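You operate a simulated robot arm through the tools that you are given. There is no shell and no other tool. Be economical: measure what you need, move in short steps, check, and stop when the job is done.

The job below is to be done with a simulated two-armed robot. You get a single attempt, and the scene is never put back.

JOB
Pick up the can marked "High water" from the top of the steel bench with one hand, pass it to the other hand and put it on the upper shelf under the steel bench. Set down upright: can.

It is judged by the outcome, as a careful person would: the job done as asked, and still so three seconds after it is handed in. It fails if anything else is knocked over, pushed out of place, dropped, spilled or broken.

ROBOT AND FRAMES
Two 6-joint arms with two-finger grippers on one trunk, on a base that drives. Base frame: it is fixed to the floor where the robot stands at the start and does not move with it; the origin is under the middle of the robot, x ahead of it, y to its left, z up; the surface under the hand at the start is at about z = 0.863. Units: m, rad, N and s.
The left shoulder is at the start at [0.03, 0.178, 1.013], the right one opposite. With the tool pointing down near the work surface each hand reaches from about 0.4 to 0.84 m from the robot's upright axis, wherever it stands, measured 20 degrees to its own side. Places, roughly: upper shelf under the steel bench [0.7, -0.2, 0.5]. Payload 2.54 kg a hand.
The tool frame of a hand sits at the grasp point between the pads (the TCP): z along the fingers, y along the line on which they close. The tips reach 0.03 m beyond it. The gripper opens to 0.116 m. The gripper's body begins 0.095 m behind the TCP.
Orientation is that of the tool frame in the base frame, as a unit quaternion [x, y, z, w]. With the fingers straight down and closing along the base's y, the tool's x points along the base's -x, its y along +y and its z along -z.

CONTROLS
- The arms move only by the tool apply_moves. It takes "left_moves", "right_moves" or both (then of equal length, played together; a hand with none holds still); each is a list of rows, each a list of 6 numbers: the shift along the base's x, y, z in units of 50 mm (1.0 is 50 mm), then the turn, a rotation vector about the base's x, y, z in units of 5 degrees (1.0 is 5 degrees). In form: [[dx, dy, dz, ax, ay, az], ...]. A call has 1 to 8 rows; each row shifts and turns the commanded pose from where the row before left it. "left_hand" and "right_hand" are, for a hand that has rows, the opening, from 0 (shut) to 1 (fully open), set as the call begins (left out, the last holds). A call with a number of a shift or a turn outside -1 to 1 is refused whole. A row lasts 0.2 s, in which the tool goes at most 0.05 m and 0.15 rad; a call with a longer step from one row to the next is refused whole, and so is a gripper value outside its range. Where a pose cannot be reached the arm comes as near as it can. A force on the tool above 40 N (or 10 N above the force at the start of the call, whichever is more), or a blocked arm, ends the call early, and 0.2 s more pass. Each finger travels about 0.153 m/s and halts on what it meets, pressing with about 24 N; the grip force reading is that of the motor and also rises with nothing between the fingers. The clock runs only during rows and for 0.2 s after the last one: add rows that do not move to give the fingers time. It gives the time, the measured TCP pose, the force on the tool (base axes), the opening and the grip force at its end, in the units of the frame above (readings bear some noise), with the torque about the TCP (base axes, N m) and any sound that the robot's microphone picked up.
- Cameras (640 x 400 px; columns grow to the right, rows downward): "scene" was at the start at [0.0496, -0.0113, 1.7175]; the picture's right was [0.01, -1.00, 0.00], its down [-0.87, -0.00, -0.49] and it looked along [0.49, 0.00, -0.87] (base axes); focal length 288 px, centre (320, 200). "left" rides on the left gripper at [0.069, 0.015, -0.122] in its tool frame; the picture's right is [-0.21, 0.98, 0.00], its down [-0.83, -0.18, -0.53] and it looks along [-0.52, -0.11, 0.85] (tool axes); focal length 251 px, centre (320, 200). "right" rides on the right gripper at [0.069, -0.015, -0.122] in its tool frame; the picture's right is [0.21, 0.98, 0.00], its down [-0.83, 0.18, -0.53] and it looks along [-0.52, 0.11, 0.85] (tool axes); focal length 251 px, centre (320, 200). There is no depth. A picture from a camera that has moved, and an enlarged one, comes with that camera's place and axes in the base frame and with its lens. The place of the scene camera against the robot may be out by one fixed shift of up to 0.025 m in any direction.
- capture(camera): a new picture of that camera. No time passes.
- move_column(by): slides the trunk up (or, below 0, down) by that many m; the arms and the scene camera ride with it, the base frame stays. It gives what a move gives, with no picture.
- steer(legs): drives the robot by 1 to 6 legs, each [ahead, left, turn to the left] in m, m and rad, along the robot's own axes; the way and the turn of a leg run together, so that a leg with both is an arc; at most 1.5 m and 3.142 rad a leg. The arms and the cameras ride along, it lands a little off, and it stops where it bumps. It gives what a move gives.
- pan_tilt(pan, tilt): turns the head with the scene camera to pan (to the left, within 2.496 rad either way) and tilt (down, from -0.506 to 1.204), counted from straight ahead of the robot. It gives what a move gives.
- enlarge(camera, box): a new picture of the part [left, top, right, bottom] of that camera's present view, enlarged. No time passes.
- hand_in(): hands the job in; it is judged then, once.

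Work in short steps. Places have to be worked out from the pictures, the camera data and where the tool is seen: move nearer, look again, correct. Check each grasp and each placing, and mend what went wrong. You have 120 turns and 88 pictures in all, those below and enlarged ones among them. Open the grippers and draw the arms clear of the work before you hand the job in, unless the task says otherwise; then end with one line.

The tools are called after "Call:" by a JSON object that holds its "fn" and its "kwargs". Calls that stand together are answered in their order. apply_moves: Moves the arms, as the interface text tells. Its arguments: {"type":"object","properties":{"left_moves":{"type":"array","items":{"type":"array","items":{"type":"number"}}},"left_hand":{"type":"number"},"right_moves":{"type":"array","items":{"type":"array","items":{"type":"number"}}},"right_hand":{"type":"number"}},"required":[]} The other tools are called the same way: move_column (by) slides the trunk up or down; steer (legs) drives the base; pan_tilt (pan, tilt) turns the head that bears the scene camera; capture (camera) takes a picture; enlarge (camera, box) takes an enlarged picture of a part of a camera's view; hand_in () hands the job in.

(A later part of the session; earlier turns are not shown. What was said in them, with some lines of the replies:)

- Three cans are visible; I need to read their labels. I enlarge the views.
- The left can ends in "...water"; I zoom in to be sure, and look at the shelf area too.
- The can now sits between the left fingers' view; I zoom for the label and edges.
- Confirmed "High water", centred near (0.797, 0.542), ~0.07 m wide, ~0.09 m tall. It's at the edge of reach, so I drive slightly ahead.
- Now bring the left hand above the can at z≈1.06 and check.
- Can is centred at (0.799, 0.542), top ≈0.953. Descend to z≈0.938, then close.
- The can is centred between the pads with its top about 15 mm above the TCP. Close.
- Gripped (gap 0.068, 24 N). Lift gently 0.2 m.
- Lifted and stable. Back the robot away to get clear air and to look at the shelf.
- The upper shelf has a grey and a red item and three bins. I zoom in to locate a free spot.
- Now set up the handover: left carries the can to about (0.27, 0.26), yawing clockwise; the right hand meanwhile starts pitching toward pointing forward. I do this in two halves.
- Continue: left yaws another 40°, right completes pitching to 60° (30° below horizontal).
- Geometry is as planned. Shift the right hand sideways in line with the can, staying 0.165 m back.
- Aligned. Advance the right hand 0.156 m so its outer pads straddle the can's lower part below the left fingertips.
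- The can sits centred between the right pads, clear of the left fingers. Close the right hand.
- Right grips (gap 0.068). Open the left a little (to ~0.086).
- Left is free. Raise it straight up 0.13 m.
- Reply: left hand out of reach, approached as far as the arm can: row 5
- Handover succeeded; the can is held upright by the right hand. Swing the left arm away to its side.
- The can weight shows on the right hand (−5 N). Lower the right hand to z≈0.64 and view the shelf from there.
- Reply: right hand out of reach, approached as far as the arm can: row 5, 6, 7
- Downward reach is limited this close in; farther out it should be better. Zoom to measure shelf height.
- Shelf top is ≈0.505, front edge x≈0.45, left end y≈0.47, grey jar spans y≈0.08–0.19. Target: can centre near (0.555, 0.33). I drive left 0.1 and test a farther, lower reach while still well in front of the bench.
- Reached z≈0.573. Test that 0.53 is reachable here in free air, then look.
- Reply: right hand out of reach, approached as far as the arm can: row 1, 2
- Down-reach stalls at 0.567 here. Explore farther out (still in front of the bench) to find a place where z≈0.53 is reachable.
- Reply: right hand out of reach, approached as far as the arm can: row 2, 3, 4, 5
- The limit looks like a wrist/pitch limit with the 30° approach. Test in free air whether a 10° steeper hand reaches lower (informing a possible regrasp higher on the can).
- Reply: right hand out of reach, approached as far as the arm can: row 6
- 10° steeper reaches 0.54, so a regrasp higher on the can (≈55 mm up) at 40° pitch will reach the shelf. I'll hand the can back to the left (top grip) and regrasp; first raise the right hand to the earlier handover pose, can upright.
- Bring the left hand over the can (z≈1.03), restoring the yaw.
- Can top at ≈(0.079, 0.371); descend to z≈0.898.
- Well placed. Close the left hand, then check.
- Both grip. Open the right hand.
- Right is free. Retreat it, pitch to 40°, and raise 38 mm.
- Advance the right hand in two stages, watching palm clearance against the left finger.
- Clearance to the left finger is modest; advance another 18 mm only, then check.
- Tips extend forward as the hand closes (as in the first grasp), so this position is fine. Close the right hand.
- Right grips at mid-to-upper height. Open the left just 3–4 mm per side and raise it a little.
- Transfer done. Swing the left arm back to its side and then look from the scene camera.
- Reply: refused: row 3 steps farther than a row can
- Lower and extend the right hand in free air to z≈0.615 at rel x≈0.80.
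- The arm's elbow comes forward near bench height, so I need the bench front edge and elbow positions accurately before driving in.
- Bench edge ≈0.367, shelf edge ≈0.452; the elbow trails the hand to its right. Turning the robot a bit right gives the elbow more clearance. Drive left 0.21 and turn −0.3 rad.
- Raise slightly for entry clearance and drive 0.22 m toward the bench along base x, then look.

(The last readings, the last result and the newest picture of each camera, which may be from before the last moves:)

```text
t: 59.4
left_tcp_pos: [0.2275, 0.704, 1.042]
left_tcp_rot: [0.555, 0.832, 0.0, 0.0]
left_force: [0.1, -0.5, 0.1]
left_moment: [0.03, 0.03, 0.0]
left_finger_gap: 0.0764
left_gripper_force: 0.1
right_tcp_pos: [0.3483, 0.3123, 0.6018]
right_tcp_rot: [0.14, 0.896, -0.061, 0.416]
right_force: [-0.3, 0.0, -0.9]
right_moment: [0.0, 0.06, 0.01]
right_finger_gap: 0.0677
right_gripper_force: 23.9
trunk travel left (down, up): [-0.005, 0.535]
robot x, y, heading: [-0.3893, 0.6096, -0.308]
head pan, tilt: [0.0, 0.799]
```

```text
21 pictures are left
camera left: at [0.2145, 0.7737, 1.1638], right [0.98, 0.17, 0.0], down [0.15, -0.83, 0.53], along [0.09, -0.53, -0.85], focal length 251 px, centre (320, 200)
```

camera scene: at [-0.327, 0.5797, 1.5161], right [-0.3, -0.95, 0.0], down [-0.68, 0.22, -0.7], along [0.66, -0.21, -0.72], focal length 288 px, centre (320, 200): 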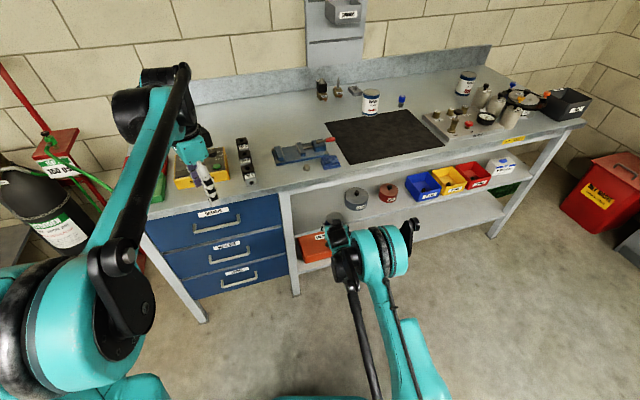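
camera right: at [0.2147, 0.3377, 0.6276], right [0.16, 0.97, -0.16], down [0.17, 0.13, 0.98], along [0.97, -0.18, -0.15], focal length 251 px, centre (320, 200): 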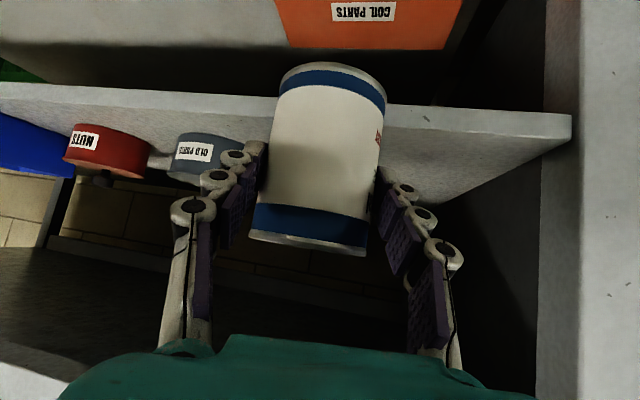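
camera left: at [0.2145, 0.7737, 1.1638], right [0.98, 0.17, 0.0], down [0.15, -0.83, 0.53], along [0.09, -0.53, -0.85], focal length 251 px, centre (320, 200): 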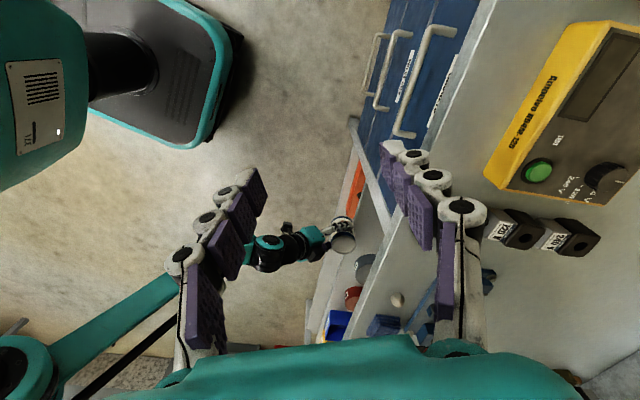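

Shelf top ≈0.507; can bottom ≈0.543; elbow stays clear. Raise the left hand a bit for safety, then drive the last 0.147 m.

Call:
{"fn": "apply_moves", "kwargs": {"left_moves": [[0, 0, 0.7, 0, 0, 0], [0, 0, 0.7, 0, 0, 0]]}}

Call:
{"fn": "steer", "kwargs": {"legs": [[0.14, 0.0445, 0.0]]}}

Call:
{"fn": "capture", "kwargs": {"camera": "right"}}

Call:
{"fn": "capture", "kwargs": {"camera": "scene"}}

```text
t: 60.0
left_tcp_pos: [0.2255, 0.7025, 1.1133]
left_tcp_rot: [0.556, 0.831, 0.0, 0.0]
left_force: [-0.2, -0.6, 0.3]
left_moment: [0.01, -0.05, 0.0]
left_finger_gap: 0.0766
left_gripper_force: 0.0
right_tcp_pos: [0.3496, 0.3112, 0.6034]
right_tcp_rot: [0.139, 0.896, -0.06, 0.417]
right_force: [0.9, 0.3, 0.1]
right_moment: [0.04, 0.12, 0.0]
right_finger_gap: 0.0678
right_gripper_force: 23.4
trunk travel left (down, up): [-0.005, 0.535]
robot x, y, heading: [-0.3879, 0.6087, -0.305]
head pan, tilt: [0.0, 0.799]
```

```text
t: 61.4
left_tcp_pos: [0.3732, 0.7021, 1.1126]
left_tcp_rot: [0.556, 0.831, -0.001, -0.001]
left_force: [0.8, -0.5, -0.5]
left_moment: [0.01, 0.07, -0.01]
left_finger_gap: 0.0764
left_gripper_force: 0.0
right_tcp_pos: [0.4959, 0.3102, 0.6008]
right_tcp_rot: [0.139, 0.896, -0.06, 0.417]
right_force: [0.6, 0.3, -0.4]
right_moment: [0.02, 0.06, 0.01]
right_finger_gap: 0.0677
right_gripper_force: 24.2
trunk travel left (down, up): [-0.005, 0.535]
robot x, y, heading: [-0.244, 0.6056, -0.316]
head pan, tilt: [0.0, 0.799]
```

```text
20 pictures are left
camera right: at [0.3612, 0.337, 0.6275], right [0.16, 0.97, -0.16], down [0.17, 0.13, 0.98], along [0.97, -0.18, -0.15], focal length 251 px, centre (320, 200)
```

right: 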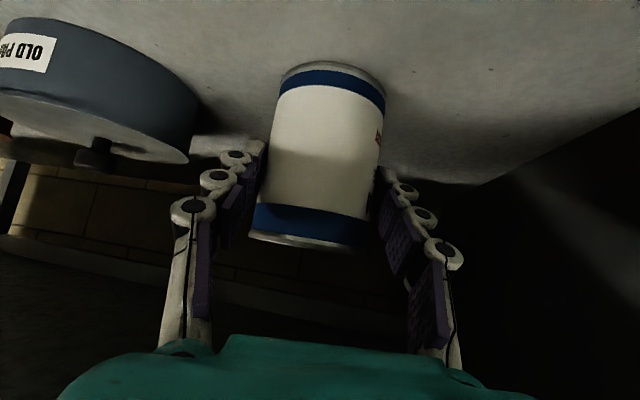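

```text
19 pictures are left
camera scene: at [-0.1801, 0.5797, 1.5161], right [-0.3, -0.95, 0.0], down [-0.68, 0.22, -0.7], along [0.66, -0.21, -0.72], focal length 288 px, centre (320, 200)
```

scene: 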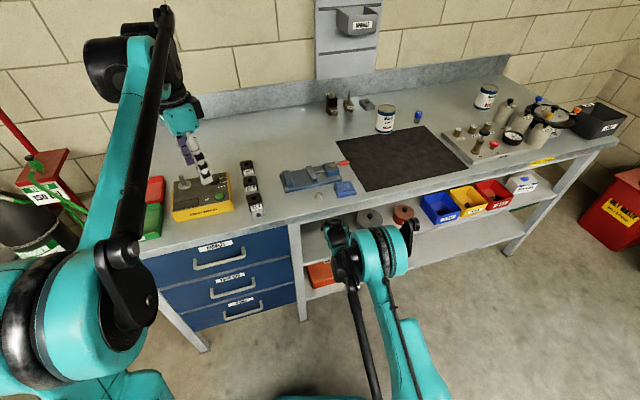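

Everything clear; jar's near side at y≈0.16. Lower 27 mm, then creep.

Call:
{"fn": "apply_moves", "kwargs": {"right_moves": [[0, 0, -0.3, 0, 0, 0], [0, 0, -0.24, 0, 0, 0], [0, 0, 0, 0, 0, 0]]}}

Call:
{"fn": "apply_moves", "kwargs": {"right_moves": [[0, 0, -0.08, 0, 0, 0], [0, 0, 0, 0, 0, 0]]}}

Call:
{"fn": "capture", "kwargs": {"camera": "right"}}

```text
t: 62.2
left_tcp_pos: [0.3719, 0.7022, 1.1135]
left_tcp_rot: [0.556, 0.831, 0.0, 0.002]
left_force: [0.2, 0.2, -0.8]
left_moment: [0.0, 0.02, -0.02]
left_finger_gap: 0.0768
left_gripper_force: 0.0
right_tcp_pos: [0.4942, 0.3104, 0.5771]
right_tcp_rot: [0.139, 0.896, -0.06, 0.418]
right_force: [2.9, 1.0, 13.1]
right_moment: [-0.17, -0.34, 0.11]
right_finger_gap: 0.0682
right_gripper_force: 23.9
trunk travel left (down, up): [-0.005, 0.535]
robot x, y, heading: [-0.2442, 0.6061, -0.308]
head pan, tilt: [0.0, 0.799]
```

```text
t: 62.8
left_tcp_pos: [0.3711, 0.7032, 1.1127]
left_tcp_rot: [0.557, 0.83, 0.001, 0.002]
left_force: [-0.7, -0.7, 0.5]
left_moment: [-0.02, -0.01, 0.0]
left_finger_gap: 0.0767
left_gripper_force: 0.0
right_tcp_pos: [0.4941, 0.3114, 0.5733]
right_tcp_rot: [0.14, 0.896, -0.061, 0.418]
right_force: [-1.2, -0.2, 13.2]
right_moment: [-0.15, -0.19, 0.04]
right_finger_gap: 0.0675
right_gripper_force: 24.5
trunk travel left (down, up): [-0.005, 0.535]
robot x, y, heading: [-0.2428, 0.6048, -0.307]
head pan, tilt: [0.0, 0.799]
```

```text
18 pictures are left
camera right: at [0.3598, 0.3376, 0.5979], right [0.16, 0.97, -0.16], down [0.17, 0.13, 0.98], along [0.97, -0.19, -0.14], focal length 251 px, centre (320, 200)
```

right: 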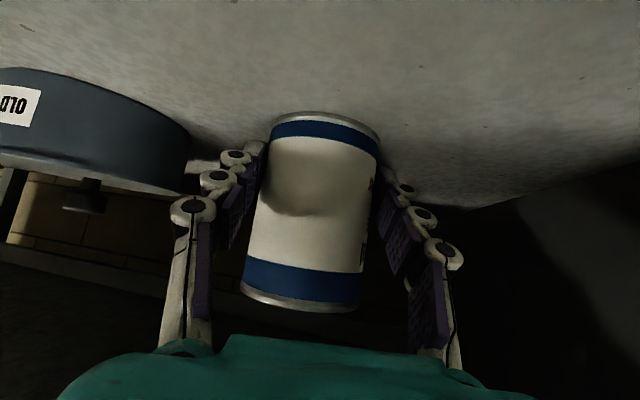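

The can landed earlier than expected (shelf top ≈0.535) and slid in the grip; it now stands on the shelf with a 13 N press. Ease up 2 mm, then zoom to check it's upright before releasing.

Call:
{"fn": "apply_moves", "kwargs": {"right_moves": [[0, 0, 0.04, 0, 0, 0], [0, 0, 0, 0, 0, 0]]}}

Call:
{"fn": "enlarge", "kwargs": {"camera": "right", "box": [160, 80, 480, 330]}}

```text
t: 63.4
left_tcp_pos: [0.3722, 0.7032, 1.1135]
left_tcp_rot: [0.557, 0.831, 0.001, 0.0]
left_force: [-0.2, 0.2, -0.6]
left_moment: [0.03, 0.02, 0.0]
left_finger_gap: 0.0764
left_gripper_force: 0.1
right_tcp_pos: [0.495, 0.3109, 0.5731]
right_tcp_rot: [0.14, 0.896, -0.06, 0.416]
right_force: [-0.9, -0.8, -1.7]
right_moment: [-0.03, -0.01, -0.01]
right_finger_gap: 0.0678
right_gripper_force: 23.5
trunk travel left (down, up): [-0.005, 0.535]
robot x, y, heading: [-0.245, 0.6051, -0.311]
head pan, tilt: [0.0, 0.799]
```

```text
1.60 times, centred on (320, 205) of right
camera zoom: at [0.3603, 0.3376, 0.5984], right [0.16, 0.97, -0.16], down [0.17, 0.13, 0.98], along [0.97, -0.19, -0.15], focal length 402 px, centre (320, 192)
```

zoom: 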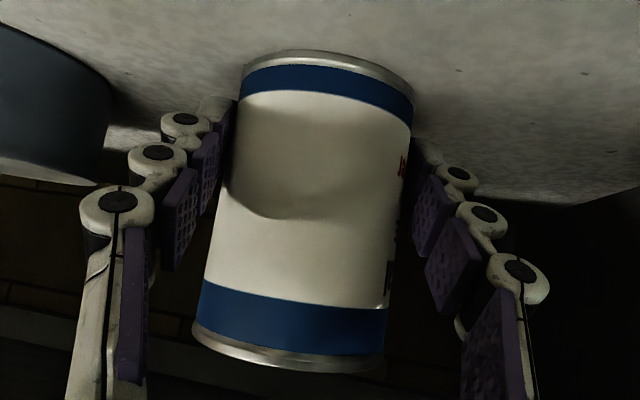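

Pressing force is gone and the can appears square to the shelf. Open the right hand.

Call:
{"fn": "apply_moves", "kwargs": {"right_moves": [[0, 0, 0, 0, 0, 0], [0, 0, 0, 0, 0, 0], [0, 0, 0, 0, 0, 0]], "right_hand": 0.8}}

Call:
{"fn": "capture", "kwargs": {"camera": "right"}}

```text
t: 64.2
left_tcp_pos: [0.3714, 0.7024, 1.1141]
left_tcp_rot: [0.556, 0.831, 0.0, 0.001]
left_force: [0.2, 0.0, 0.3]
left_moment: [0.0, 0.0, 0.01]
left_finger_gap: 0.0767
left_gripper_force: 0.1
right_tcp_pos: [0.4959, 0.3119, 0.5735]
right_tcp_rot: [0.139, 0.896, -0.059, 0.418]
right_force: [0.2, -0.3, -0.6]
right_moment: [0.01, -0.01, 0.0]
right_finger_gap: 0.093
right_gripper_force: 0.0
trunk travel left (down, up): [-0.005, 0.535]
robot x, y, heading: [-0.2445, 0.6046, -0.306]
head pan, tilt: [0.0, 0.799]
```

```text
16 pictures are left
camera right: at [0.3606, 0.3376, 0.5988], right [0.16, 0.97, -0.16], down [0.17, 0.13, 0.98], along [0.97, -0.18, -0.15], focal length 251 px, centre (320, 200)
```

right: 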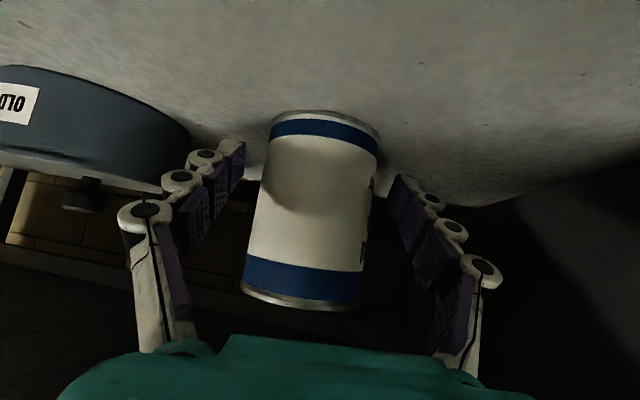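

Released; the can stands on its own. Back straight out 0.09 m, then along base −x.

Call:
{"fn": "steer", "kwargs": {"legs": [[-0.09, 0.0, 0.0], [-0.24, -0.076, 0.0]]}}

Call:
{"fn": "capture", "kwargs": {"camera": "right"}}

Call:
{"fn": "capture", "kwargs": {"camera": "scene"}}

```text
t: 66.7
left_tcp_pos: [0.0349, 0.7273, 1.1124]
left_tcp_rot: [0.557, 0.83, 0.001, 0.0]
left_force: [0.5, -0.6, 0.5]
left_moment: [0.01, 0.05, -0.01]
left_finger_gap: 0.0767
left_gripper_force: 0.1
right_tcp_pos: [0.1562, 0.3363, 0.5738]
right_tcp_rot: [0.141, 0.896, -0.06, 0.417]
right_force: [0.2, 0.4, 1.1]
right_moment: [0.01, 0.01, 0.02]
right_finger_gap: 0.0929
right_gripper_force: 0.0
trunk travel left (down, up): [-0.005, 0.535]
robot x, y, heading: [-0.5773, 0.6291, -0.31]
head pan, tilt: [0.0, 0.799]
```

```text
15 pictures are left
camera right: at [0.0232, 0.3626, 0.5993], right [0.16, 0.97, -0.16], down [0.17, 0.13, 0.98], along [0.97, -0.19, -0.14], focal length 251 px, centre (320, 200)
```

right: 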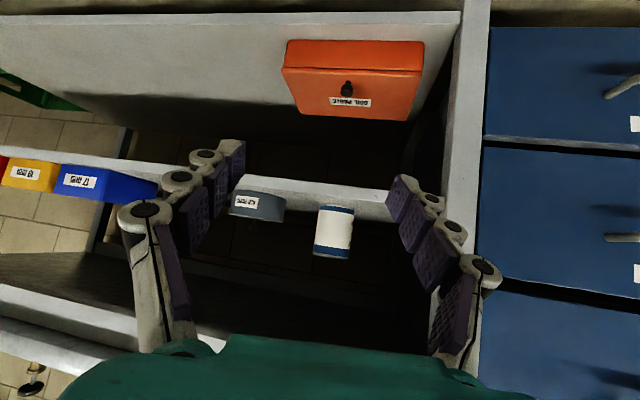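

```text
14 pictures are left
camera scene: at [-0.5196, 0.6059, 1.5163], right [-0.31, -0.95, 0.0], down [-0.68, 0.22, -0.7], along [0.66, -0.21, -0.72], focal length 288 px, centre (320, 200)
```

scene: 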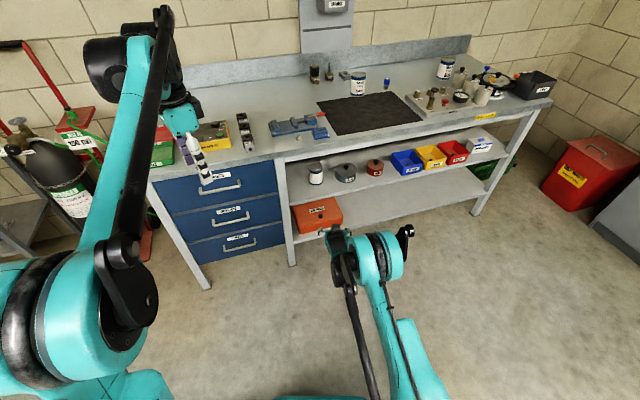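

The can stands upright on the upper shelf, and nothing else appears disturbed. Quick zoom check, and open both hands fully.

Call:
{"fn": "apply_moves", "kwargs": {"left_moves": [[0, 0, 0, 0, 0, 0], [0, 0, 0, 0, 0, 0]], "right_moves": [[0, 0, 0, 0, 0, 0], [0, 0, 0, 0, 0, 0]], "left_hand": 1, "right_hand": 1}}

Call:
{"fn": "enlarge", "kwargs": {"camera": "scene", "box": [260, 120, 500, 270]}}

```text
t: 67.3
left_tcp_pos: [0.0364, 0.7272, 1.1124]
left_tcp_rot: [0.558, 0.83, 0.001, 0.0]
left_force: [-0.2, 0.1, -0.2]
left_moment: [0.01, 0.02, -0.02]
left_finger_gap: 0.116
left_gripper_force: 0.1
right_tcp_pos: [0.1569, 0.3359, 0.5736]
right_tcp_rot: [0.139, 0.896, -0.06, 0.418]
right_force: [0.5, -0.2, -0.2]
right_moment: [0.0, 0.0, 0.0]
right_finger_gap: 0.1162
right_gripper_force: 0.0
trunk travel left (down, up): [-0.005, 0.535]
robot x, y, heading: [-0.5823, 0.6339, -0.311]
head pan, tilt: [0.0, 0.799]
```

```text
2.67 times, centred on (380, 195) of scene
camera zoom: at [-0.5185, 0.6059, 1.5162], right [-0.31, -0.95, 0.0], down [-0.68, 0.22, -0.7], along [0.66, -0.21, -0.72], focal length 767 px, centre (160, 213)
```

zoom: 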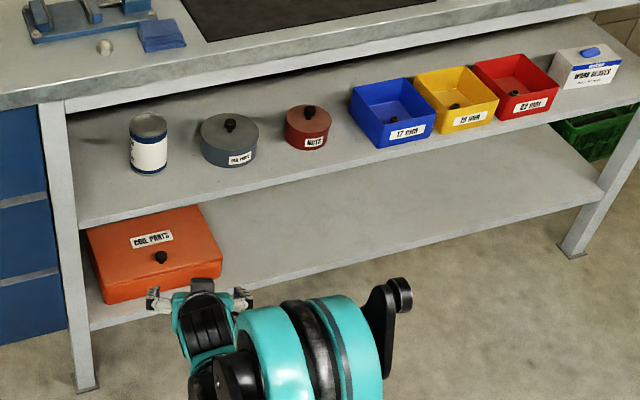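

The can is upright on the upper shelf, and both hands are open and clear of it. Handing in.

Call:
{"fn": "hand_in", "kwargs": {}}

```text
The job is handed in.
```

The "High water" can was picked from the bench top with the left hand, passed to the right (handed back once for a higher grip), and set upright on the upper shelf, with nothing else visibly disturbed.
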